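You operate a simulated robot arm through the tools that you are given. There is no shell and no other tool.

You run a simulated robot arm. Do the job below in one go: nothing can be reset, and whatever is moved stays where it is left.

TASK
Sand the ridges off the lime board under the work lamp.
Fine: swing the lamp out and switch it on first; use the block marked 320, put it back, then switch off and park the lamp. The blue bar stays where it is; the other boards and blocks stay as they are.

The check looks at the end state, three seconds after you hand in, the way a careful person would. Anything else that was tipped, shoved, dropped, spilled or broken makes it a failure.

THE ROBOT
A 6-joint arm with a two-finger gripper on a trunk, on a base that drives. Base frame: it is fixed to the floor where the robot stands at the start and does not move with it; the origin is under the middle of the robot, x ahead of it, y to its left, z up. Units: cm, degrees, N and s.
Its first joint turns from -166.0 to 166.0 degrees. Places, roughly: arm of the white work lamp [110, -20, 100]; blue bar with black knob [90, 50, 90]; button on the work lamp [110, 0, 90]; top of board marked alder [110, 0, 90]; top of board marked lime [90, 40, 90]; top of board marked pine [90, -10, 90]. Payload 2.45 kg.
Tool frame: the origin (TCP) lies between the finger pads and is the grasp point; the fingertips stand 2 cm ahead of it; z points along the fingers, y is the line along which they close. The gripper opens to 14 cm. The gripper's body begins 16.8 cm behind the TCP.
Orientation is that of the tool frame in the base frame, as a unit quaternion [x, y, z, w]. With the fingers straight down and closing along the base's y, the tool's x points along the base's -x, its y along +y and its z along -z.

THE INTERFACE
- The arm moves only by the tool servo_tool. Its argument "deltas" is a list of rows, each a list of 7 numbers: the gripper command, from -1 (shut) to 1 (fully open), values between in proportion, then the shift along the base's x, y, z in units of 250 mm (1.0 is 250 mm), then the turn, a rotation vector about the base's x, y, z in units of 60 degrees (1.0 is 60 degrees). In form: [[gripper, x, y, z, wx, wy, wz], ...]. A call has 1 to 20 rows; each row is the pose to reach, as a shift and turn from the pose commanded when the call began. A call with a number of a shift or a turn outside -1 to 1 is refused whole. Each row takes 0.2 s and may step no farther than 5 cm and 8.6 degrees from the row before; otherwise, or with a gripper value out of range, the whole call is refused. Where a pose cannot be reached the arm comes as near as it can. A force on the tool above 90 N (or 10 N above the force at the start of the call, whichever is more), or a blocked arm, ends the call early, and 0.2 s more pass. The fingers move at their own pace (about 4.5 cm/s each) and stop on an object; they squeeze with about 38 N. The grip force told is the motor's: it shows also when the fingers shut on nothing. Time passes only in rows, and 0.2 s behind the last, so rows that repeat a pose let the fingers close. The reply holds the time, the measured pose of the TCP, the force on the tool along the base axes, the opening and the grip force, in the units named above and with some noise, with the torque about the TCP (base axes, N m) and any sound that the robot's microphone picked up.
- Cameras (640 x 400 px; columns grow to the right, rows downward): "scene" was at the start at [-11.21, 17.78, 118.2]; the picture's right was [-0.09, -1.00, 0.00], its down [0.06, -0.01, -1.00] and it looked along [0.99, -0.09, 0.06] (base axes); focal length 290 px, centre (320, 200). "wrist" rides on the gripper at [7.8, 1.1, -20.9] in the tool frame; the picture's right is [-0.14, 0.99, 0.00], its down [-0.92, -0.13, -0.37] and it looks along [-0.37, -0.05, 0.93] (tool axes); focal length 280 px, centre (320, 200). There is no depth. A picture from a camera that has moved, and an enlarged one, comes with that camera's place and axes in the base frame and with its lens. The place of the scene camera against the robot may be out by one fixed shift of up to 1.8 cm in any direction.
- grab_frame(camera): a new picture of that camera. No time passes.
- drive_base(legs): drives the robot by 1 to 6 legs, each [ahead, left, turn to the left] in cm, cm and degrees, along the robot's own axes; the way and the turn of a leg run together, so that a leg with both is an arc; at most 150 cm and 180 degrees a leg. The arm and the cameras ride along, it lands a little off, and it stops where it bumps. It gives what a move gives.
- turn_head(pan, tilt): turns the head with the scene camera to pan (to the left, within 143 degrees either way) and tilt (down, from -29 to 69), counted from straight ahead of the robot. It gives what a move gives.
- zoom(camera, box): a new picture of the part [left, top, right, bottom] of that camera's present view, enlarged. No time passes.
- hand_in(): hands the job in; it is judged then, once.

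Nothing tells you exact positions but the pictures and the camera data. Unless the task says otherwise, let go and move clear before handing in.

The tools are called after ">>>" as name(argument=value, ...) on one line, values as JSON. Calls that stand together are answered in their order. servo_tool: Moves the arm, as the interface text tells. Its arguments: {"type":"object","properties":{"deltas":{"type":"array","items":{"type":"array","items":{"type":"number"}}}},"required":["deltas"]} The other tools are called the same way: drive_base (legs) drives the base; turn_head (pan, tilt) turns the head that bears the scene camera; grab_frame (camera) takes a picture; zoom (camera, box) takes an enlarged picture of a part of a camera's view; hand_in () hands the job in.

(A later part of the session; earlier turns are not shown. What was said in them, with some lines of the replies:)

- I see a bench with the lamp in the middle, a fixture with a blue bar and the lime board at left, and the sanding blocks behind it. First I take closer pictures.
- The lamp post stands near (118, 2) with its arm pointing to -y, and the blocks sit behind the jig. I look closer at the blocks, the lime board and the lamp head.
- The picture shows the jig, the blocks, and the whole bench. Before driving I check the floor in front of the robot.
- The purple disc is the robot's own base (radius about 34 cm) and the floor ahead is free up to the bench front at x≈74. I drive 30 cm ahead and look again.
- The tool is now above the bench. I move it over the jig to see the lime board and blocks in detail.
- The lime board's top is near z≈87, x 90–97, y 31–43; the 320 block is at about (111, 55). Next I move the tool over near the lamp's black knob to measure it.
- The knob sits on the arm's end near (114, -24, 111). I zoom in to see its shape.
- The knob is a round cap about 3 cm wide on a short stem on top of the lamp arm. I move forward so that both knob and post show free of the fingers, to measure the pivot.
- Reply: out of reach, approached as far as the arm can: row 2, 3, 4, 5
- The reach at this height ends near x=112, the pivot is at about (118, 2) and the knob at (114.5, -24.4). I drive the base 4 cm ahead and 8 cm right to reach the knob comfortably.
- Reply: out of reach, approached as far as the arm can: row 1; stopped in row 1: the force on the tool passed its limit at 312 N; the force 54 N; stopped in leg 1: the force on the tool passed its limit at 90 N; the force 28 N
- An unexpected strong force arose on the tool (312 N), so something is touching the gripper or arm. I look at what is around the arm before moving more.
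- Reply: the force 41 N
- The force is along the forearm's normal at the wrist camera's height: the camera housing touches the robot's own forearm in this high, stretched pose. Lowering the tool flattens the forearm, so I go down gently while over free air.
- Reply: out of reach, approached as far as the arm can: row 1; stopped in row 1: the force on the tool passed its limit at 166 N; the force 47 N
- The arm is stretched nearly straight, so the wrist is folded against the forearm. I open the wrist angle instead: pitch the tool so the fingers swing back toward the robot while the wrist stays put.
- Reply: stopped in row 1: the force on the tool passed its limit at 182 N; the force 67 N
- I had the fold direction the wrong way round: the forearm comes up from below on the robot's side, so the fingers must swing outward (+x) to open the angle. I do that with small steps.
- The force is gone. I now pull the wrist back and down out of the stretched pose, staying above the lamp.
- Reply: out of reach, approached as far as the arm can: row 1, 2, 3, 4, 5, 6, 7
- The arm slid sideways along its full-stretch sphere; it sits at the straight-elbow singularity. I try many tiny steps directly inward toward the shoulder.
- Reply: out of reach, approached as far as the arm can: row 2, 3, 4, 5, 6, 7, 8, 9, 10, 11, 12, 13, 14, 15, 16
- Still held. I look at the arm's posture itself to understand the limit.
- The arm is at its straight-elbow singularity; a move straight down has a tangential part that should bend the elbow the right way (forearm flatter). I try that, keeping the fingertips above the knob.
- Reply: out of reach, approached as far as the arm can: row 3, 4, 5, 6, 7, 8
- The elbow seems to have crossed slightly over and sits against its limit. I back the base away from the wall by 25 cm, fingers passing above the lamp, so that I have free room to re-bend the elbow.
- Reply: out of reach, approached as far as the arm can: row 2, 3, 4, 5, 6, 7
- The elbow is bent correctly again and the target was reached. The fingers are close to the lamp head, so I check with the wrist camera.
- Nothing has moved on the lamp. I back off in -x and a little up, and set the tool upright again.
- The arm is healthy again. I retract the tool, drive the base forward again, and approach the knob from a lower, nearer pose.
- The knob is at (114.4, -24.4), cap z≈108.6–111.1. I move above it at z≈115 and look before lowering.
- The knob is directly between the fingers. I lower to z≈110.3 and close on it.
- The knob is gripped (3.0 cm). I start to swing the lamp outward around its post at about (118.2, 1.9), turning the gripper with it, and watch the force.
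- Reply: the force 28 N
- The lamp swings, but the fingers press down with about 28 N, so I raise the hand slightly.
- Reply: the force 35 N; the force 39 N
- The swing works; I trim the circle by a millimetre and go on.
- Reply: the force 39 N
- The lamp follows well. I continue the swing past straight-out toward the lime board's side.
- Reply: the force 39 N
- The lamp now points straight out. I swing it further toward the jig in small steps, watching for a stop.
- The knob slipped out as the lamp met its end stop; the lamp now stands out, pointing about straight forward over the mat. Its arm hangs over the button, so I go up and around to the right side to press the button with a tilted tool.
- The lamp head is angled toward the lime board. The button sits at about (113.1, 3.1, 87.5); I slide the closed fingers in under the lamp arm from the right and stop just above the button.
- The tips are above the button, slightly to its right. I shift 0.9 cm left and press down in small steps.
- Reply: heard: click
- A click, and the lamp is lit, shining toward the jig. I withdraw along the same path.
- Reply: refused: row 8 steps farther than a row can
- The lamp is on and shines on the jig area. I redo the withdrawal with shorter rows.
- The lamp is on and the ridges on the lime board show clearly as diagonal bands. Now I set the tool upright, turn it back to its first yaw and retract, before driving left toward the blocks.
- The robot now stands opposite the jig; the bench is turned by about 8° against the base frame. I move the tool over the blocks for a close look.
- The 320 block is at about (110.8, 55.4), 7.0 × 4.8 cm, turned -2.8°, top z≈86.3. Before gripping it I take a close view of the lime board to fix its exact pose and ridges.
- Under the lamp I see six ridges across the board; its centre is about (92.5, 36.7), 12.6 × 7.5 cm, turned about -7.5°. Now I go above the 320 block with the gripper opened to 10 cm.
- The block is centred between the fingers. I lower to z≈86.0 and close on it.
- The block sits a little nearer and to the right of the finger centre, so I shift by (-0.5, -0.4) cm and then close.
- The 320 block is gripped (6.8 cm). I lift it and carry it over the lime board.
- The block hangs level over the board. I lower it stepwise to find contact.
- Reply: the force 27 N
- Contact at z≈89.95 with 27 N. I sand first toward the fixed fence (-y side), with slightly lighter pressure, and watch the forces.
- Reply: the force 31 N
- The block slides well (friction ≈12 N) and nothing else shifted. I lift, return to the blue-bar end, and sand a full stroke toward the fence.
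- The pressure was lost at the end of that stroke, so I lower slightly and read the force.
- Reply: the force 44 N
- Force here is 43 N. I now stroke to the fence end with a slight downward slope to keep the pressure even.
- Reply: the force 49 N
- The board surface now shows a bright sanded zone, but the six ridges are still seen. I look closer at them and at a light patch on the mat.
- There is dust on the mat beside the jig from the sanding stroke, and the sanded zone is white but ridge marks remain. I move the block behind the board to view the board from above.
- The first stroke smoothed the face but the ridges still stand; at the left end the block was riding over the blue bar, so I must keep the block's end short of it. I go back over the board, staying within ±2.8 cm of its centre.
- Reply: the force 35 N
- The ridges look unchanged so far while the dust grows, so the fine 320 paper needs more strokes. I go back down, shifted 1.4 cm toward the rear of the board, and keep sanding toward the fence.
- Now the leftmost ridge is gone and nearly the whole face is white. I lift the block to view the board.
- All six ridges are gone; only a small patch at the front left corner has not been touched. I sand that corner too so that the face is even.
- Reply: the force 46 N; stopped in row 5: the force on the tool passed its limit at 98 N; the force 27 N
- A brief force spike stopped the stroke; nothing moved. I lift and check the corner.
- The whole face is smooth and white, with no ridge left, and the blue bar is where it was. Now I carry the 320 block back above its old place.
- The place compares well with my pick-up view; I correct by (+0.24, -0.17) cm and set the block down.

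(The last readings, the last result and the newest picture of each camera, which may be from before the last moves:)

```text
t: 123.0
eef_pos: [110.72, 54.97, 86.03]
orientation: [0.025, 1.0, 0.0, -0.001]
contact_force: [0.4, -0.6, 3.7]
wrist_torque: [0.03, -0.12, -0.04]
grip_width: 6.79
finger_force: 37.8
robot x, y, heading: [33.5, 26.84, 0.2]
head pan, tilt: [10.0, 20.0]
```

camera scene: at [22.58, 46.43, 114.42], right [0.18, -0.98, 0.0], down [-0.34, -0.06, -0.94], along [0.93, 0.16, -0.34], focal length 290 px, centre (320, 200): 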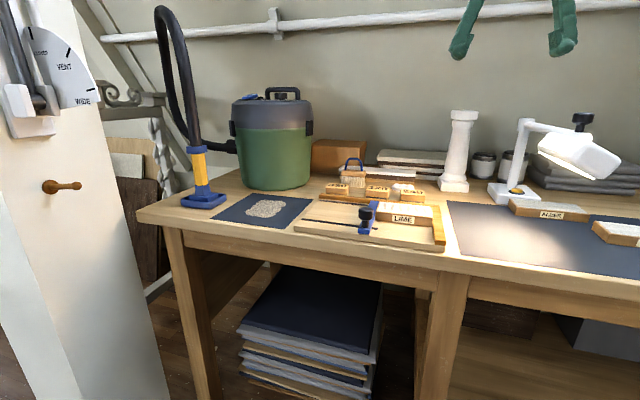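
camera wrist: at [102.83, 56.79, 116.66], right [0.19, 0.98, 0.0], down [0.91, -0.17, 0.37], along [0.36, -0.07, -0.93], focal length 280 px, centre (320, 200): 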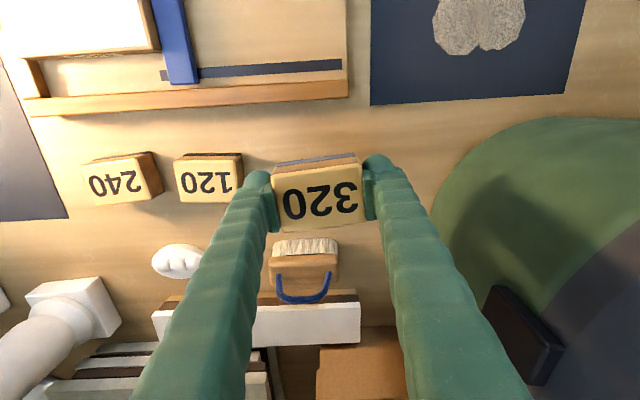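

The block rests on the bench (3.7 N). I open to 10 cm and rise straight up.

>>> servo_tool(deltas=[[0.1, 0, 0, 0, 0, 0, 0], [0.43, 0, 0, 0, 0, 0, 0], [0.43, 0, 0, 0, 0, 0, 0], [0.43, 0, 0, 0, 0, 0, 0], [0.43, 0, 0, 0, 0, 0, 0]])

>>> servo_tool(deltas=[[0.43, 0, 0, 0.06, 0, 0, 0], [0.43, 0, 0, 0.18, 0, 0, 0], [0.43, 0, 0, 0.34, 0, 0, 0], [0.43, 0, 0, 0.5, 0, 0, 0], [0.43, 0, 0, 0.5, 0, 0, 0]])

>>> grab_frame(camera="wrist")

>>> zoom(camera="wrist", box=[220, 80, 440, 220])

```text
t: 124.2
eef_pos: [110.75, 55.0, 86.05]
orientation: [0.026, 1.0, 0.0, -0.001]
contact_force: [0.2, 0.4, 0.0]
wrist_torque: [0.01, -0.01, 0.0]
grip_width: 10.01
finger_force: 0.0
robot x, y, heading: [33.4, 26.3, 0.3]
head pan, tilt: [10.0, 20.0]
```

```text
t: 125.4
eef_pos: [110.43, 54.74, 98.38]
orientation: [0.025, 1.0, 0.0, -0.001]
contact_force: [0.3, 0.8, 0.4]
wrist_torque: [0.0, 0.01, -0.02]
grip_width: 10.03
finger_force: 0.0
robot x, y, heading: [33.57, 26.54, 0.1]
head pan, tilt: [10.0, 20.0]
```

```text
taken
camera wrist: at [102.92, 56.38, 119.32], right [0.19, 0.98, 0.0], down [0.91, -0.17, 0.37], along [0.36, -0.07, -0.93], focal length 280 px, centre (320, 200)
```

wrist: 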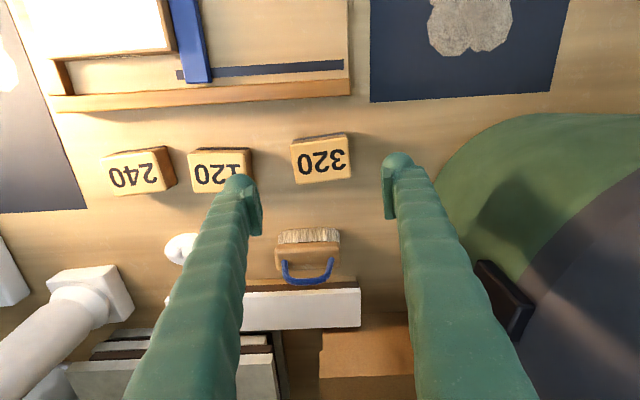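

```text
2.86 times, centred on (330, 150) of wrist
camera zoom: at [102.92, 56.38, 119.32], right [0.19, 0.98, 0.0], down [0.91, -0.17, 0.37], along [0.36, -0.07, -0.93], focal length 801 px, centre (291, 343)
```

zoom: 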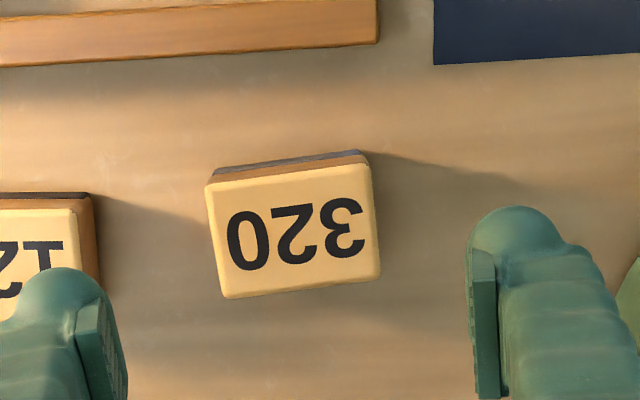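

The 320 block is back in its place within about 3 mm, upright and beside its neighbours. Now I retract the arm over the mat before driving right to the lamp.

>>> servo_tool(deltas=[[0.43, -0.08, -0.05, 0.12, 0, 0, 0], [0.43, -0.2, -0.12, 0.24, 0, 0, 0], [-1, -0.32, -0.22, 0.36, 0, 0, 0], [-1, -0.44, -0.34, 0.48, 0, 0, 0], [-1, -0.56, -0.46, 0.56, 0, 0, 0], [-1, -0.68, -0.58, 0.66, 0, 0, 0], [-1, -0.8, -0.7, 0.76, 0, 0, 0], [-1, -0.88, -0.82, 0.84, 0, 0, 0], [-1, -0.9, -0.96, 0.92, 0, 0, 0]])

>>> servo_tool(deltas=[[-1, 0, -0.12, 0, 0, 0, 0.02], [-1, 0, -0.24, 0, 0, 0, 0.047], [-1, 0, -0.35, 0, 0, 0, 0.047], [-1, 0, -0.35, 0, 0, 0, 0.047]])

>>> grab_frame(camera="wrist")

```text
refused: row 4 steps farther than a row can; nothing moved
```

```text
t: 126.4
eef_pos: [110.65, 46.07, 98.63]
orientation: [0.0, 1.0, 0.0, 0.0]
contact_force: [-0.2, 0.1, -0.6]
wrist_torque: [0.03, 0.03, 0.01]
grip_width: 1.17
finger_force: 0.1
robot x, y, heading: [33.5, 26.36, 0.2]
head pan, tilt: [10.0, 20.0]
```

```text
taken
camera wrist: at [102.98, 47.17, 119.45], right [0.14, 0.99, 0.0], down [0.92, -0.13, 0.37], along [0.36, -0.05, -0.93], focal length 280 px, centre (320, 200)
```

wrist: 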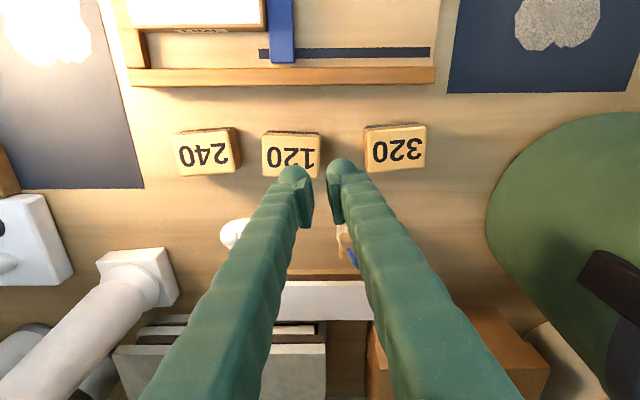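

No harm: that short move ran well above the blocks. I retract in smaller steps.

>>> servo_tool(deltas=[[-1, -0.09, -0.096, 0.092, 0, 0, 0], [-1, -0.18, -0.192, 0.184, 0, 0, 0], [-1, -0.27, -0.288, 0.276, 0, 0, 0], [-1, -0.36, -0.384, 0.368, 0, 0, 0], [-1, -0.45, -0.48, 0.46, 0, 0, 0], [-1, -0.54, -0.576, 0.552, 0, 0, 0], [-1, -0.63, -0.672, 0.644, 0, 0, 0], [-1, -0.72, -0.768, 0.736, 0, 0, 0], [-1, -0.81, -0.864, 0.828, 0, 0, 0], [-1, -0.9, -0.96, 0.92, 0, 0, 0], [-1, -0.9, -0.96, 0.92, 0, 0, 0]])

>>> drive_base(legs=[[0, -35, 0]])

>>> grab_frame(camera="wrist")

>>> grab_frame(camera="scene")

```text
t: 128.8
eef_pos: [88.27, 22.35, 121.36]
orientation: [0.001, 1.0, 0.0, -0.002]
contact_force: [1.0, -0.3, -0.1]
wrist_torque: [0.0, 0.0, -0.04]
grip_width: 0.0
finger_force: 29.5
robot x, y, heading: [33.36, 26.25, 0.1]
head pan, tilt: [10.0, 20.0]
```

```text
t: 131.1
eef_pos: [88.46, -12.34, 121.38]
orientation: [-0.003, 1.0, 0.0, -0.001]
contact_force: [0.0, 0.5, 0.8]
wrist_torque: [-0.02, -0.04, 0.01]
grip_width: 0.0
finger_force: 29.6
robot x, y, heading: [33.63, -9.04, 0.5]
head pan, tilt: [10.0, 20.0]
```

```text
taken
camera wrist: at [80.74, -11.18, 142.16], right [0.13, 0.99, 0.0], down [0.92, -0.12, 0.37], along [0.36, -0.05, -0.93], focal length 280 px, centre (320, 200)
```

wrist: 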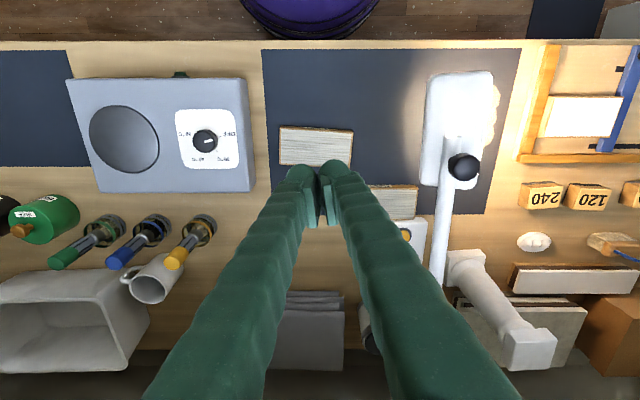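

```text
taken
camera scene: at [22.69, 11.44, 114.42], right [0.18, -0.98, 0.0], down [-0.34, -0.06, -0.94], along [0.92, 0.17, -0.34], focal length 290 px, centre (320, 200)
```

scene: 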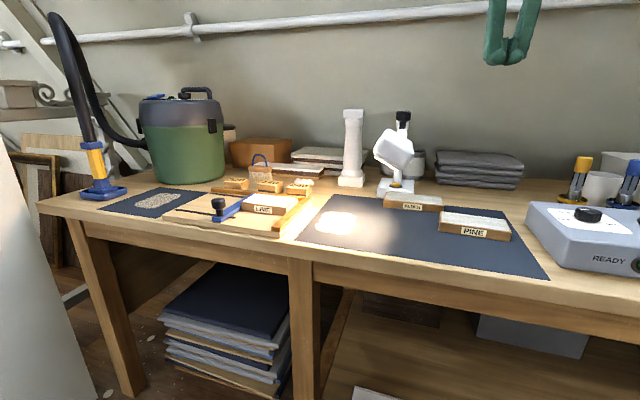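

The base is back opposite the lamp. I turn the tool to the button-pressing pose as before (yaw -90°, then 35° tilt).

>>> servo_tool(deltas=[[-1, 0.04, -0.01, -0.01, 0, 0, -0.13], [-1, 0.08, -0.02, -0.02, 0, 0, -0.26], [-1, 0.12, -0.04, -0.03, 0, 0, -0.39], [-1, 0.16, -0.06, -0.05, 0, 0, -0.52], [-1, 0.2, -0.07, -0.06, 0, 0, -0.65], [-1, 0.24, -0.08, -0.08, 0, 0, -0.78], [-1, 0.28, -0.09, -0.09, 0, 0, -0.9], [-1, 0.3, -0.1, -0.1, 0, 0, -1.0]])

>>> servo_tool(deltas=[[-1, 0.06, -0.04, -0.02, 0, 0, -0.13], [-1, 0.12, -0.08, -0.04, 0, 0, -0.26], [-1, 0.18, -0.12, -0.06, 0, 0, -0.39], [-1, 0.24, -0.18, -0.08, 0, 0, -0.5], [-1, 0.24, -0.18, -0.08, 0, 0, -0.5]])

>>> servo_tool(deltas=[[-1, 0, -0.02, 0, 0.1, 0, 0], [-1, 0, -0.03, 0, 0.2, 0, 0], [-1, 0, -0.03, 0, 0.3, 0, 0], [-1, 0, -0.03, 0, 0.4, 0, 0], [-1, 0, -0.03, 0, 0.5, 0, 0], [-1, 0, -0.03, 0, 0.583, 0, 0], [-1, 0, -0.03, 0, 0.583, 0, 0]])

>>> grab_frame(camera="wrist")

```text
t: 132.9
eef_pos: [95.89, -14.85, 118.68]
orientation: [0.498, 0.867, 0.0, -0.001]
contact_force: [-0.4, -0.2, 0.0]
wrist_torque: [0.0, -0.02, 0.0]
grip_width: 0.0
finger_force: 29.5
robot x, y, heading: [33.79, -8.69, 0.8]
head pan, tilt: [10.0, 20.0]
```

```text
t: 134.1
eef_pos: [102.15, -19.29, 116.8]
orientation: [0.706, 0.708, 0.002, -0.001]
contact_force: [-0.4, 1.1, -0.2]
wrist_torque: [0.04, -0.01, -0.02]
grip_width: 0.02
finger_force: 29.5
robot x, y, heading: [33.73, -8.37, 0.3]
head pan, tilt: [10.0, 20.0]
```

```text
t: 135.7
eef_pos: [101.84, -19.99, 116.89]
orientation: [0.673, 0.675, 0.214, -0.213]
contact_force: [0.6, -0.2, 0.1]
wrist_torque: [-0.01, 0.0, -0.01]
grip_width: 0.0
finger_force: 29.4
robot x, y, heading: [33.57, -8.82, 0.5]
head pan, tilt: [10.0, 20.0]
```

```text
taken
camera wrist: at [103.02, -25.63, 138.42], right [0.99, -0.11, -0.08], down [-0.12, -0.97, -0.23], along [-0.05, 0.24, -0.97], focal length 280 px, centre (320, 200)
```

wrist: 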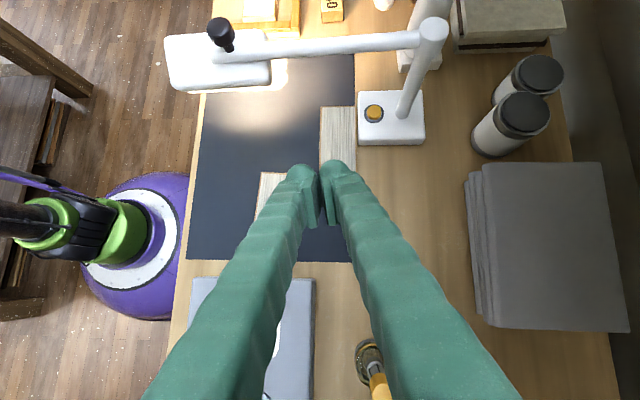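

>>> servo_tool(deltas=[[-1, 0.11, 0.11, -0.09, 0, 0, 0], [-1, 0.22, 0.22, -0.18, 0, 0, 0], [-1, 0.33, 0.33, -0.27, 0, 0, 0], [-1, 0.446, 0.444, -0.356, 0, 0, 0], [-1, 0.446, 0.444, -0.356, 0, 0, 0]])

>>> servo_tool(deltas=[[-1, 0, 0.1, -0.143, 0, 0, 0], [-1, 0, 0.2, -0.286, 0, 0, 0], [-1, 0, 0.3, -0.43, 0, 0, 0], [-1, 0, 0.4, -0.52, 0, 0, 0], [-1, 0, 0.456, -0.56, 0, 0, 0], [-1, 0, 0.456, -0.56, 0, 0, 0]])

>>> grab_frame(camera="wrist")

>>> zoom(camera="scene", box=[340, 100, 500, 220])

```text
t: 136.9
eef_pos: [112.79, -8.54, 107.79]
orientation: [0.672, 0.676, 0.214, -0.213]
contact_force: [0.7, 0.2, 1.1]
wrist_torque: [0.02, -0.02, -0.02]
grip_width: 0.01
finger_force: 29.7
robot x, y, heading: [33.74, -8.8, 0.5]
head pan, tilt: [10.0, 20.0]
```

```text
t: 138.3
eef_pos: [112.94, 2.5, 93.73]
orientation: [0.672, 0.676, 0.214, -0.213]
contact_force: [-0.2, -0.6, 0.3]
wrist_torque: [-0.07, -0.02, -0.02]
grip_width: 0.02
finger_force: 29.3
robot x, y, heading: [33.6, -8.52, 0.6]
head pan, tilt: [10.0, 20.0]
```

```text
taken
camera wrist: at [114.08, -3.09, 115.38], right [0.99, -0.11, -0.08], down [-0.12, -0.97, -0.23], along [-0.05, 0.23, -0.97], focal length 280 px, centre (320, 200)
```

wrist: 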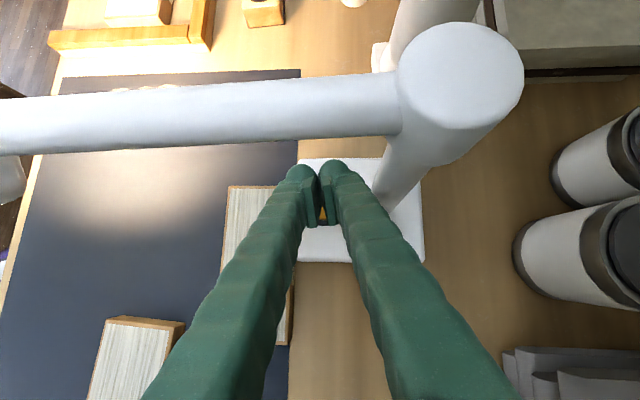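

```text
3.33 times, centred on (420, 160) of scene
camera zoom: at [22.7, 11.44, 114.42], right [0.18, -0.98, 0.0], down [-0.34, -0.06, -0.94], along [0.92, 0.17, -0.34], focal length 967 px, centre (-13, 333)
```

zoom: 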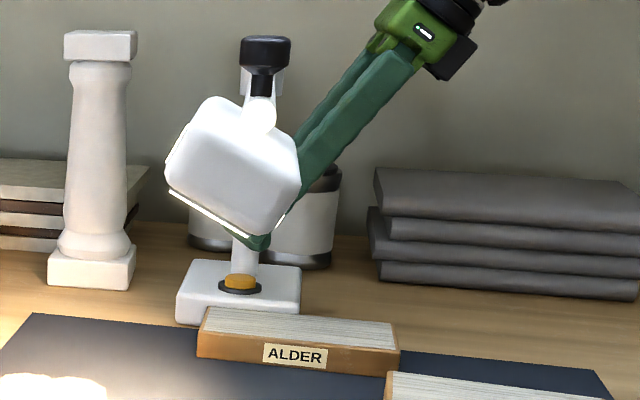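

The pose matches the earlier one. I press the button the same way.

>>> servo_tool(deltas=[[-1, 0, 0.034, 0, 0, 0, 0], [-1, 0, 0.034, -0.04, 0, 0, 0], [-1, 0, 0.034, -0.08, 0, 0, 0], [-1, 0, 0.034, -0.11, 0, 0, 0], [-1, 0, 0.034, -0.12, 0, 0, 0], [-1, 0, 0.034, -0.126, 0, 0, 0]])

>>> zoom(camera="scene", box=[240, 100, 500, 270])

```text
t: 139.7
eef_pos: [113.16, 3.35, 90.77]
orientation: [0.673, 0.676, 0.214, -0.213]
contact_force: [0.4, 0.3, 1.3]
wrist_torque: [0.0, -0.02, 0.0]
grip_width: 0.61
finger_force: 29.5
robot x, y, heading: [33.29, -8.72, 0.5]
head pan, tilt: [10.0, 20.0]
```

```text
2.35 times, centred on (370, 185) of scene
camera zoom: at [22.69, 11.44, 114.42], right [0.18, -0.98, 0.0], down [-0.34, -0.06, -0.94], along [0.92, 0.17, -0.34], focal length 683 px, centre (202, 235)
```

zoom: 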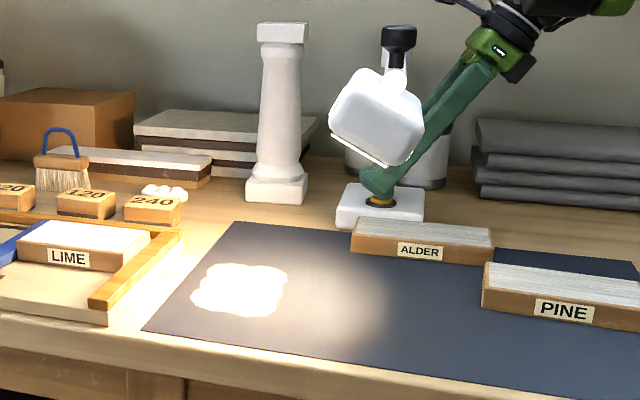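

Not pressed far enough yet; a little deeper.

>>> servo_tool(deltas=[[-1, 0, 0, -0.006, 0, 0, 0], [-1, 0, 0, -0.012, 0, 0, 0], [-1, 0, 0, -0.012, 0, 0, 0]])

>>> zoom(camera="scene", box=[240, 100, 500, 270])

```text
t: 140.5
eef_pos: [112.98, 3.2, 90.33]
orientation: [0.673, 0.675, 0.214, -0.212]
contact_force: [7.1, -0.9, 16.9]
wrist_torque: [-0.08, -0.13, 0.03]
grip_width: 0.6
finger_force: 29.4
robot x, y, heading: [33.66, -8.63, 0.4]
head pan, tilt: [10.0, 20.0]
heard: click
```

```text
2.35 times, centred on (370, 185) of scene
camera zoom: at [22.68, 11.43, 114.42], right [0.18, -0.98, 0.0], down [-0.34, -0.06, -0.94], along [0.92, 0.17, -0.34], focal length 683 px, centre (202, 235)
```

zoom: 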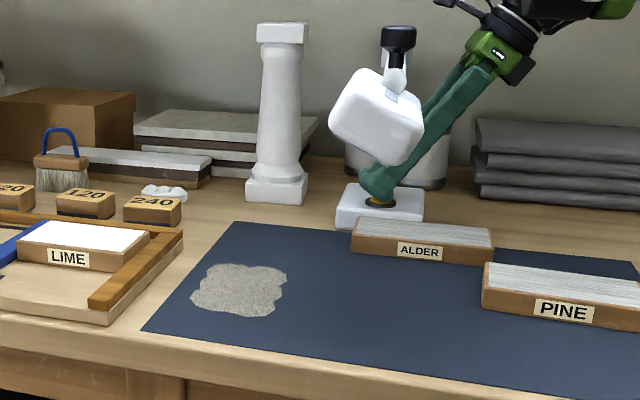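

A click and the lamp is off. I withdraw along the same path.

>>> servo_tool(deltas=[[-1, 0, 0, 0.04, 0, 0, 0], [-1, 0, -0.036, 0.14, 0, 0, 0], [-1, 0, -0.136, 0.283, 0, 0, 0], [-1, 0, -0.236, 0.426, 0, 0, 0], [-1, 0, -0.336, 0.57, 0, 0, 0], [-1, 0, -0.45, 0.7, 0, 0, 0], [-1, -0.08, -0.53, 0.8, 0, 0, 0], [-1, -0.2, -0.6, 0.9, 0, 0, 0], [-1, -0.32, -0.65, 0.98, 0, 0, 0], [-1, -0.4, -0.65, 1.0, 0, 0, 0], [-1, -0.4, -0.65, 1.0, 0, 0, 0]])

>>> servo_tool(deltas=[[-1, -0.08, 0, 0.04, -0.12, 0, 0], [-1, -0.16, 0, 0.08, -0.24, 0, 0], [-1, -0.24, 0, 0.12, -0.36, 0, 0], [-1, -0.32, 0, 0.16, -0.48, 0, 0], [-1, -0.4, 0, 0.2, -0.583, 0, 0], [-1, -0.48, 0, 0.2, -0.583, 0, 0], [-1, -0.48, 0, 0.2, -0.583, 0, 0]])

>>> grab_frame(camera="wrist")

```text
t: 142.9
eef_pos: [103.02, -12.99, 115.39]
orientation: [0.672, 0.676, 0.214, -0.212]
contact_force: [-0.9, 0.8, -0.2]
wrist_torque: [-0.01, 0.02, 0.02]
grip_width: 0.0
finger_force: 29.1
robot x, y, heading: [33.83, -9.0, 0.4]
head pan, tilt: [10.0, 20.0]
```

```text
t: 144.5
eef_pos: [91.22, -13.09, 120.56]
orientation: [0.705, 0.709, 0.0, 0.0]
contact_force: [-0.4, -1.2, -0.5]
wrist_torque: [0.01, -0.02, 0.0]
grip_width: 0.0
finger_force: 28.9
robot x, y, heading: [33.53, -8.7, 0.5]
head pan, tilt: [10.0, 20.0]
```

```text
taken
camera wrist: at [92.31, -5.24, 141.34], right [0.99, -0.13, 0.0], down [-0.12, -0.92, 0.37], along [-0.05, -0.36, -0.93], focal length 280 px, centre (320, 200)
```

wrist: 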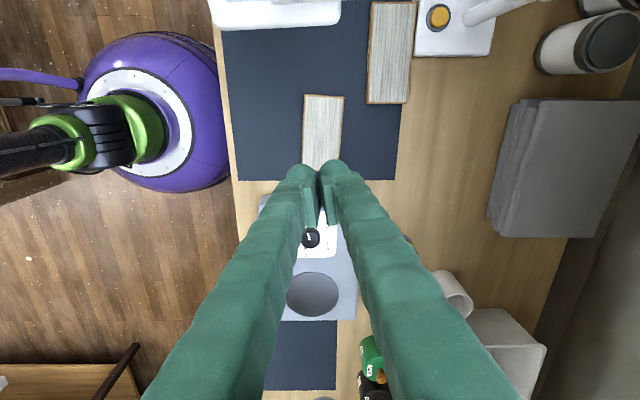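

I move above the lamp's knob, now near (92, 8), opening the gripper on the way.

>>> servo_tool(deltas=[[-1, 0, 0.16, 0, 0, 0, 0], [1, 0.01, 0.32, 0, 0, 0, 0], [1, 0.02, 0.48, 0, 0, 0, 0], [1, 0.03, 0.64, 0, 0, 0, 0], [1, 0.03, 0.8, -0.02, 0, 0, 0], [1, 0.03, 0.83, -0.04, 0, 0, 0], [1, 0.03, 0.83, -0.04, 0, 0, 0], [1, 0.03, 0.83, -0.04, 0, 0, 0]])

>>> grab_frame(camera="wrist")

>>> zoom(camera="wrist", box=[220, 100, 420, 225])

```text
t: 146.3
eef_pos: [91.93, 7.57, 119.54]
orientation: [0.706, 0.709, 0.0, -0.001]
contact_force: [-1.1, -0.9, 0.6]
wrist_torque: [0.01, 0.0, -0.03]
grip_width: 14.02
finger_force: 0.0
robot x, y, heading: [33.59, -8.71, 0.5]
head pan, tilt: [10.0, 20.0]
```

```text
taken
camera wrist: at [93.07, 15.51, 140.39], right [0.99, -0.13, 0.0], down [-0.12, -0.92, 0.37], along [-0.05, -0.36, -0.93], focal length 280 px, centre (320, 200)
```

wrist: 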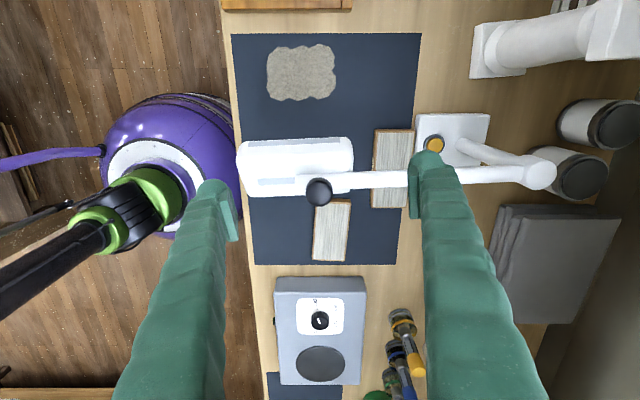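

```text
3.20 times, centred on (320, 162) of wrist
camera zoom: at [93.07, 15.51, 140.39], right [0.99, -0.13, 0.0], down [-0.12, -0.92, 0.37], along [-0.05, -0.36, -0.93], focal length 897 px, centre (320, 320)
```

zoom: 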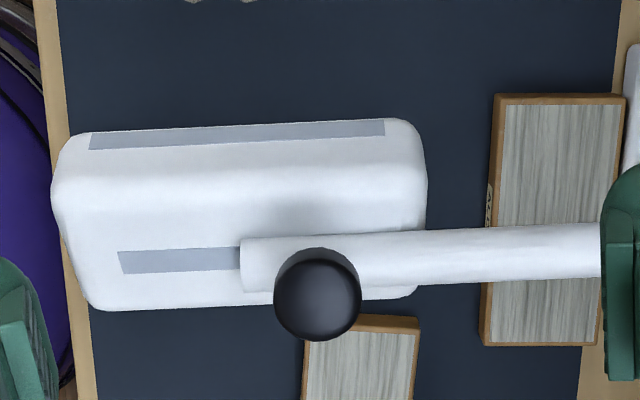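

The knob is at about (91.5, 4.9). I centre over it, lower to z≈110.35 and grip it.

>>> servo_tool(deltas=[[1, -0.017, -0.108, -0.04, 0, 0, 0], [1, -0.017, -0.108, -0.14, 0, 0, 0], [1, -0.017, -0.108, -0.18, 0, 0, 0], [1, -0.017, -0.108, -0.18, 0, 0, 0]])

>>> zoom(camera="wrist", box=[220, 100, 420, 225])

```text
t: 147.3
eef_pos: [91.59, 5.14, 115.05]
orientation: [0.705, 0.709, 0.0, -0.001]
contact_force: [0.2, -0.5, 0.9]
wrist_torque: [0.02, -0.01, 0.03]
grip_width: 14.0
finger_force: 0.0
robot x, y, heading: [33.74, -8.25, 0.5]
head pan, tilt: [10.0, 20.0]
```

```text
3.20 times, centred on (320, 162) of wrist
camera zoom: at [92.6, 13.01, 135.86], right [0.99, -0.13, 0.0], down [-0.12, -0.92, 0.37], along [-0.05, -0.36, -0.93], focal length 897 px, centre (320, 320)
```

zoom: 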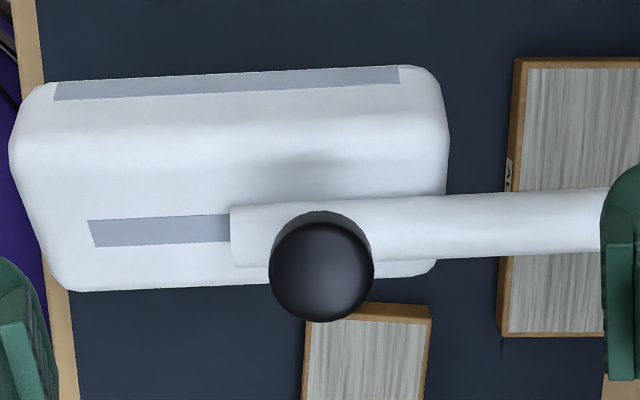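

>>> servo_tool(deltas=[[1, -0.004, -0.014, -0.05, 0, 0, 0], [1, -0.004, -0.014, -0.1, 0, 0, 0], [1, -0.004, -0.014, -0.15, 0, 0, 0], [1, -0.004, -0.014, -0.185, 0, 0, 0], [1, -0.004, -0.014, -0.185, 0, 0, 0]])

>>> servo_tool(deltas=[[-1, 0, 0, 0, 0, 0, 0], [-1, 0, 0, 0, 0, 0, 0], [-1, 0, 0, 0, 0, 0, 0], [-1, 0, 0, 0, 0, 0, 0], [-1, 0, 0, 0, 0, 0, 0], [-1, 0, 0, 0, 0, 0, 0], [-1, 0, 0, 0, 0, 0, 0], [-1, 0, 0, 0, 0, 0, 0]])

>>> zoom(camera="wrist", box=[220, 100, 420, 225])

```text
t: 148.5
eef_pos: [91.33, 4.73, 110.33]
orientation: [0.705, 0.709, 0.0, -0.001]
contact_force: [0.4, 0.7, 0.8]
wrist_torque: [0.02, 0.02, -0.01]
grip_width: 13.99
finger_force: 0.1
robot x, y, heading: [33.67, -9.06, 0.5]
head pan, tilt: [10.0, 20.0]
```

```text
t: 150.3
eef_pos: [91.43, 4.64, 110.24]
orientation: [0.705, 0.709, 0.001, 0.0]
contact_force: [16.1, -0.5, 7.9]
wrist_torque: [-0.02, -0.22, 0.16]
grip_width: 3.05
finger_force: 39.4
robot x, y, heading: [33.67, -8.64, 0.3]
head pan, tilt: [10.0, 20.0]
```

```text
3.20 times, centred on (320, 162) of wrist
camera zoom: at [92.53, 12.52, 131.18], right [0.99, -0.13, 0.0], down [-0.12, -0.92, 0.37], along [-0.05, -0.36, -0.93], focal length 897 px, centre (320, 320)
```

zoom: 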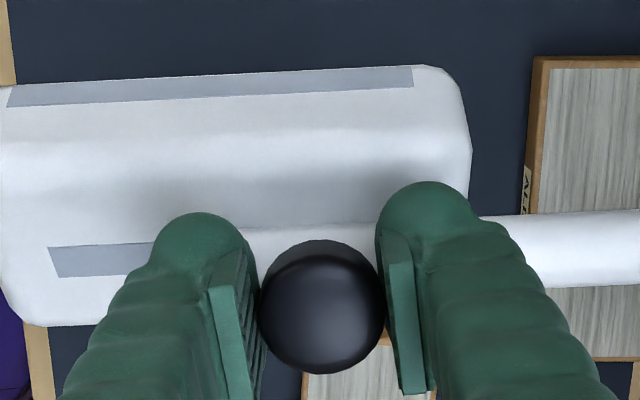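

Gripped. I swing the lamp back in the other direction, checking the force after the first steps.

>>> servo_tool(deltas=[[-1, -0.0056, -0.0916, 0.001, 0, 0, 0.0817], [-1, -0.003, -0.1852, 0.001, 0, 0, 0.165], [-1, 0.0076, -0.2784, 0.001, 0, 0, 0.2483], [-1, 0.0076, -0.2784, 0.001, 0, 0, 0.2483]])

```text
t: 151.3
eef_pos: [91.63, -2.18, 110.38]
orientation: [0.607, 0.795, 0.001, 0.0]
contact_force: [24.5, 5.2, 18.5]
wrist_torque: [0.15, -0.3, 0.33]
grip_width: 3.07
finger_force: 45.3
robot x, y, heading: [33.62, -8.87, 0.5]
head pan, tilt: [10.0, 20.0]
```

>>> servo_tool(deltas=[[-1, 0.0214, -0.091, 0.002, 0, 0, 0.0833], [-1, 0.0479, -0.1805, 0.002, 0, 0, 0.1667], [-1, 0.0821, -0.2674, 0.002, 0, 0, 0.25], [-1, 0.1238, -0.351, 0.002, 0, 0, 0.3333], [-1, 0.1726, -0.4306, 0.002, 0, 0, 0.4167], [-1, 0.1726, -0.4306, 0.002, 0, 0, 0.4167]])

>>> grab_frame(camera="wrist")

```text
t: 152.7
eef_pos: [96.02, -12.95, 110.28]
orientation: [0.421, 0.907, 0.0, -0.001]
contact_force: [-14.3, -10.9, -38.1]
wrist_torque: [0.03, 0.11, 0.12]
grip_width: 3.06
finger_force: 45.3
robot x, y, heading: [33.71, -8.45, 0.6]
head pan, tilt: [10.0, 20.0]
```

```text
taken
camera wrist: at [91.89, -6.29, 131.25], right [0.85, 0.53, 0.0], down [0.5, -0.79, 0.37], along [0.2, -0.31, -0.93], focal length 280 px, centre (320, 200)
```

wrist: 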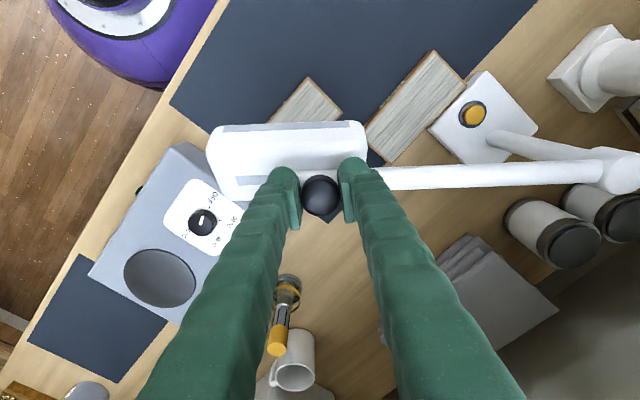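

>>> servo_tool(deltas=[[-1, 0.0543, -0.0761, -0.002, 0, 0, 0.0833], [-1, 0.1163, -0.1461, -0.002, 0, 0, 0.1667], [-1, 0.1841, -0.2105, -0.002, 0, 0, 0.25], [-1, 0.2573, -0.2687, -0.002, 0, 0, 0.3333], [-1, 0.3353, -0.3203, -0.002, 0, 0, 0.4167], [-1, 0.3353, -0.3203, -0.002, 0, 0, 0.4167]])

>>> grab_frame(camera="wrist")

```text
t: 154.1
eef_pos: [104.3, -20.85, 110.43]
orientation: [0.215, 0.977, 0.0, -0.001]
contact_force: [-0.1, 0.6, -0.6]
wrist_torque: [-0.03, -0.21, 0.07]
grip_width: 3.04
finger_force: 44.9
robot x, y, heading: [33.52, -8.78, 0.5]
head pan, tilt: [10.0, 20.0]
```

```text
taken
camera wrist: at [97.72, -16.6, 131.29], right [0.54, 0.84, 0.0], down [0.78, -0.5, 0.37], along [0.31, -0.2, -0.93], focal length 280 px, centre (320, 200)
```

wrist: 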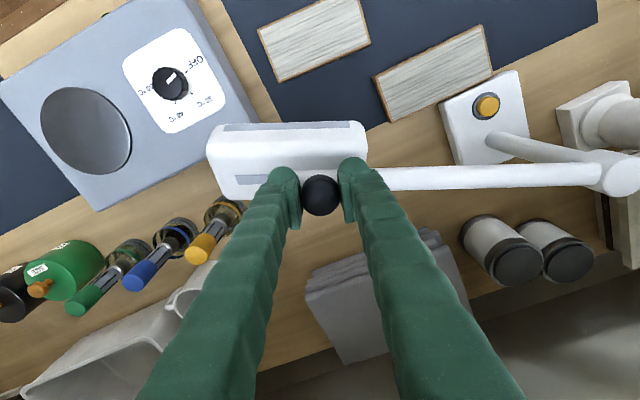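

>>> servo_tool(deltas=[[-1, 0.0822, -0.0446, 0, 0, 0, 0.0833], [-1, 0.168, -0.0819, 0, 0, 0, 0.1667], [-1, 0.2566, -0.1116, 0, 0, 0, 0.25], [-1, 0.3476, -0.1334, 0, 0, 0, 0.3333], [-1, 0.3476, -0.1334, 0, 0, 0, 0.3333]])

>>> grab_frame(camera="wrist")

```text
t: 155.3
eef_pos: [113.06, -24.32, 110.44]
orientation: [0.042, 0.999, -0.001, -0.001]
contact_force: [1.5, 7.0, -9.5]
wrist_torque: [0.09, -0.05, 0.13]
grip_width: 3.05
finger_force: 45.4
robot x, y, heading: [33.82, -8.76, 0.4]
head pan, tilt: [10.0, 20.0]
```

```text
taken
camera wrist: at [105.43, -22.53, 131.3], right [0.22, 0.98, 0.0], down [0.91, -0.2, 0.37], along [0.36, -0.08, -0.93], focal length 280 px, centre (320, 200)
```

wrist: 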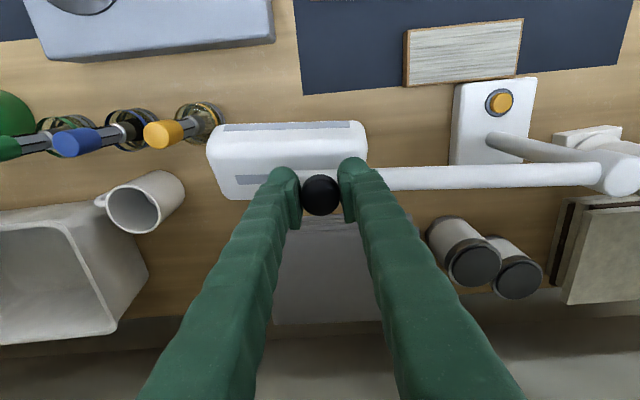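

>>> servo_tool(deltas=[[-1, 0.03, -0.005, 0, 0, 0, 0.027], [-1, 0.0591, -0.0098, 0, 0, 0, 0.0533], [-1, 0.0591, -0.0098, 0, 0, 0, 0.0533]])

>>> zoom(camera="wrist", box=[200, 100, 440, 250])

>>> grab_frame(camera="wrist")

```text
t: 156.1
eef_pos: [114.45, -24.55, 110.38]
orientation: [0.014, 1.0, 0.0, 0.001]
contact_force: [0.5, 4.1, 20.6]
wrist_torque: [0.07, 0.17, 0.12]
grip_width: 3.05
finger_force: 45.0
robot x, y, heading: [33.61, -8.92, 0.4]
head pan, tilt: [10.0, 20.0]
```

```text
2.67 times, centred on (320, 175) of wrist
camera zoom: at [106.75, -23.19, 131.29], right [0.17, 0.99, 0.0], down [0.92, -0.15, 0.37], along [0.36, -0.06, -0.93], focal length 748 px, centre (320, 267)
```

zoom: 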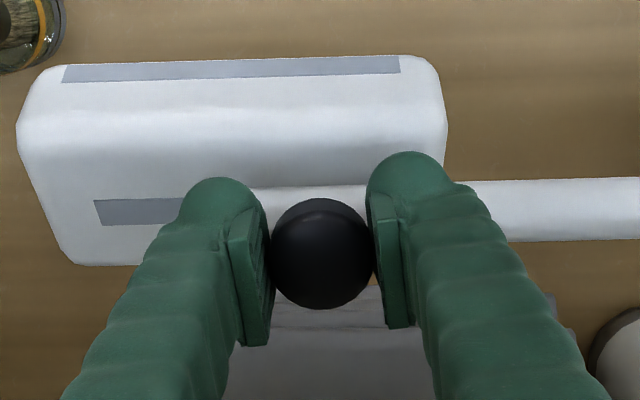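

```text
taken
camera wrist: at [106.75, -23.19, 131.29], right [0.17, 0.99, 0.0], down [0.92, -0.15, 0.37], along [0.36, -0.06, -0.93], focal length 280 px, centre (320, 200)
```

wrist: 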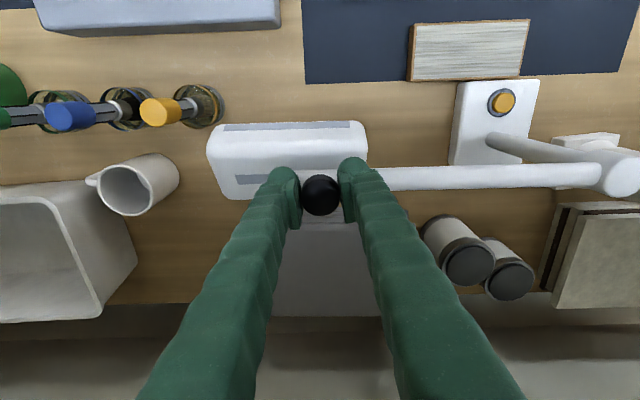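

The lamp is back within about a millimetre of its old place. I nudge it the last 0.15 cm, relax the vertical force, and check.

>>> servo_tool(deltas=[[-1, 0.004, -0.0005, 0.001, 0, 0, 0], [-1, 0.007, -0.001, 0.0015, 0, 0, 0.005], [-1, 0.007, -0.001, 0.0015, 0, 0, 0.005]])

```text
t: 156.9
eef_pos: [114.62, -24.52, 110.46]
orientation: [0.011, 1.0, 0.0, 0.0]
contact_force: [0.6, 6.5, 6.1]
wrist_torque: [0.09, -0.21, 0.16]
grip_width: 3.05
finger_force: 45.2
robot x, y, heading: [33.53, -8.84, 0.6]
head pan, tilt: [10.0, 20.0]
```

The lamp arm is back at its parking angle. I let go of the knob and rise clear.

>>> servo_tool(deltas=[[1, 0, 0, 0, 0, 0, 0], [1, 0, 0, 0, 0, 0, 0], [1, 0, 0, 0, 0, 0, 0], [1, 0, 0, 0, 0, 0, 0], [1, 0, 0, 0, 0, 0, 0], [1, 0, 0, 0, 0, 0, 0], [1, 0, 0, 0, 0, 0, 0]])

>>> servo_tool(deltas=[[1, 0, 0, 0.05, 0, 0, 0], [1, 0, 0, 0.1, 0, 0, 0], [1, 0, 0, 0.16, 0, 0, 0], [1, -0.04, 0, 0.2, 0, 0, 0], [1, -0.14, 0, 0.22, 0, 0, 0], [1, -0.28, 0, 0.24, 0, 0, 0], [1, -0.44, 0, 0.28, 0, 0, 0], [1, -0.6, 0, 0.34, 0, 0, 0], [1, -0.6, 0, 0.34, 0, 0, 0]])

>>> grab_frame(camera="wrist")

>>> grab_frame(camera="scene")

```text
t: 158.5
eef_pos: [114.64, -24.55, 110.37]
orientation: [0.011, 1.0, 0.0, -0.001]
contact_force: [-1.0, -0.5, 0.0]
wrist_torque: [-0.01, 0.01, -0.06]
grip_width: 13.99
finger_force: 0.0
robot x, y, heading: [33.59, -8.41, 0.5]
head pan, tilt: [10.0, 20.0]
```

```text
t: 160.5
eef_pos: [99.4, -24.47, 118.59]
orientation: [0.012, 1.0, 0.0, -0.001]
contact_force: [0.0, 0.2, 0.9]
wrist_torque: [0.02, 0.02, 0.0]
grip_width: 14.03
finger_force: 0.0
robot x, y, heading: [34.06, -8.5, 0.4]
head pan, tilt: [10.0, 20.0]
```

```text
taken
camera wrist: at [91.72, -23.16, 139.56], right [0.16, 0.99, 0.0], down [0.92, -0.15, 0.37], along [0.36, -0.06, -0.93], focal length 280 px, centre (320, 200)
```

wrist: 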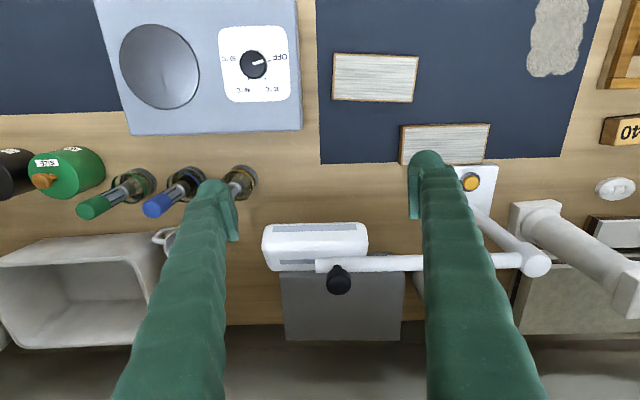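

```text
taken
camera scene: at [22.7, 11.44, 114.42], right [0.18, -0.98, 0.0], down [-0.34, -0.06, -0.94], along [0.92, 0.17, -0.34], focal length 290 px, centre (320, 200)
```

scene: 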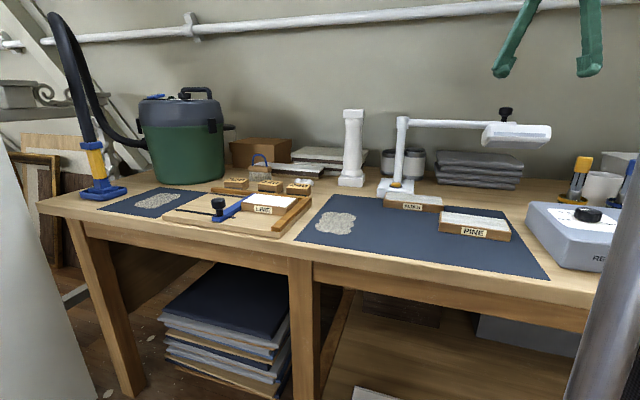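

The lamp is off and parked, and everything looks in place. A last close check of the jig, blocks and lamp.

>>> zoom(camera="scene", box=[150, 140, 330, 250])

>>> zoom(camera="scene", box=[350, 90, 560, 250])

```text
3.56 times, centred on (240, 195) of scene
camera zoom: at [22.7, 11.44, 114.42], right [0.18, -0.98, 0.0], down [-0.34, -0.06, -0.94], along [0.92, 0.17, -0.34], focal length 1032 px, centre (604, 218)
```

zoom: 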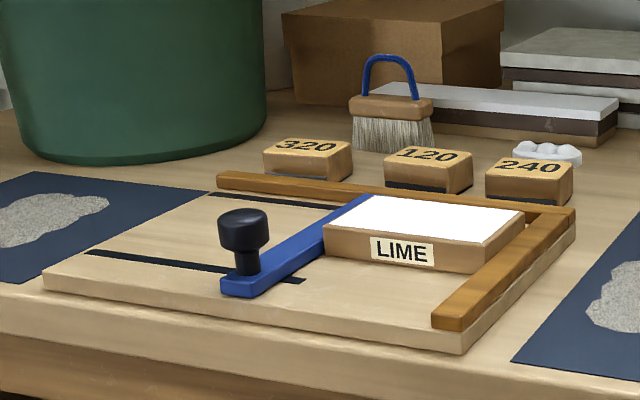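

```text
2.50 times, centred on (455, 170) of scene
camera zoom: at [22.7, 11.44, 114.42], right [0.18, -0.98, 0.0], down [-0.34, -0.06, -0.94], along [0.92, 0.17, -0.34], focal length 725 px, centre (-18, 275)
```

zoom: 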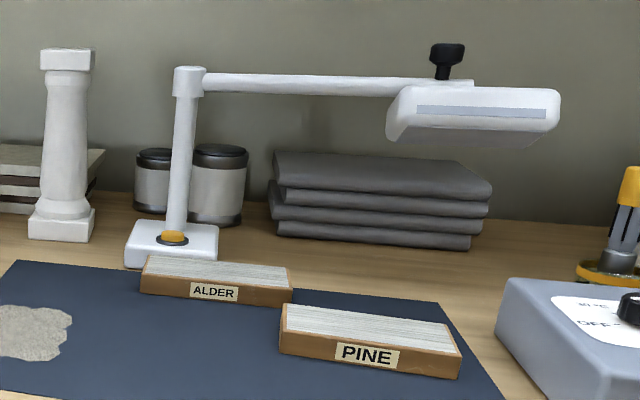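

The lime board is smooth, block 320 is back in its row and the blue bar is unmoved. The lamp is dark and parked and the gripper is clear, so I hand in.

>>> hand_in()

```text
The job is handed in.
```

The lime board is sanded smooth: all six ridges are gone and the face looks even. I've handed the job in, but no verdict has come back yet.

- **Lamp:** I swung it out and switched it on before sanding. Afterwards I switched it off and swung it back to within about a millimetre of its starting position.
- **320 block:** It is back in its row, upright, about 3 mm from where it started.
- **Left alone:** The blue bar, the alder and pine boards, and the 120 and 240 blocks look unmoved in the last pictures.
- **Dust:** Sanding left a patch of dust on the mat to the right of the jig. I did not clean it up.
- **Force stops:** Early on, the wrist camera pressed against the robot's own forearm, with a peak of 312 N. One sanding stroke also stopped at 98 N. In the later pictures nothing looked shifted or damaged.
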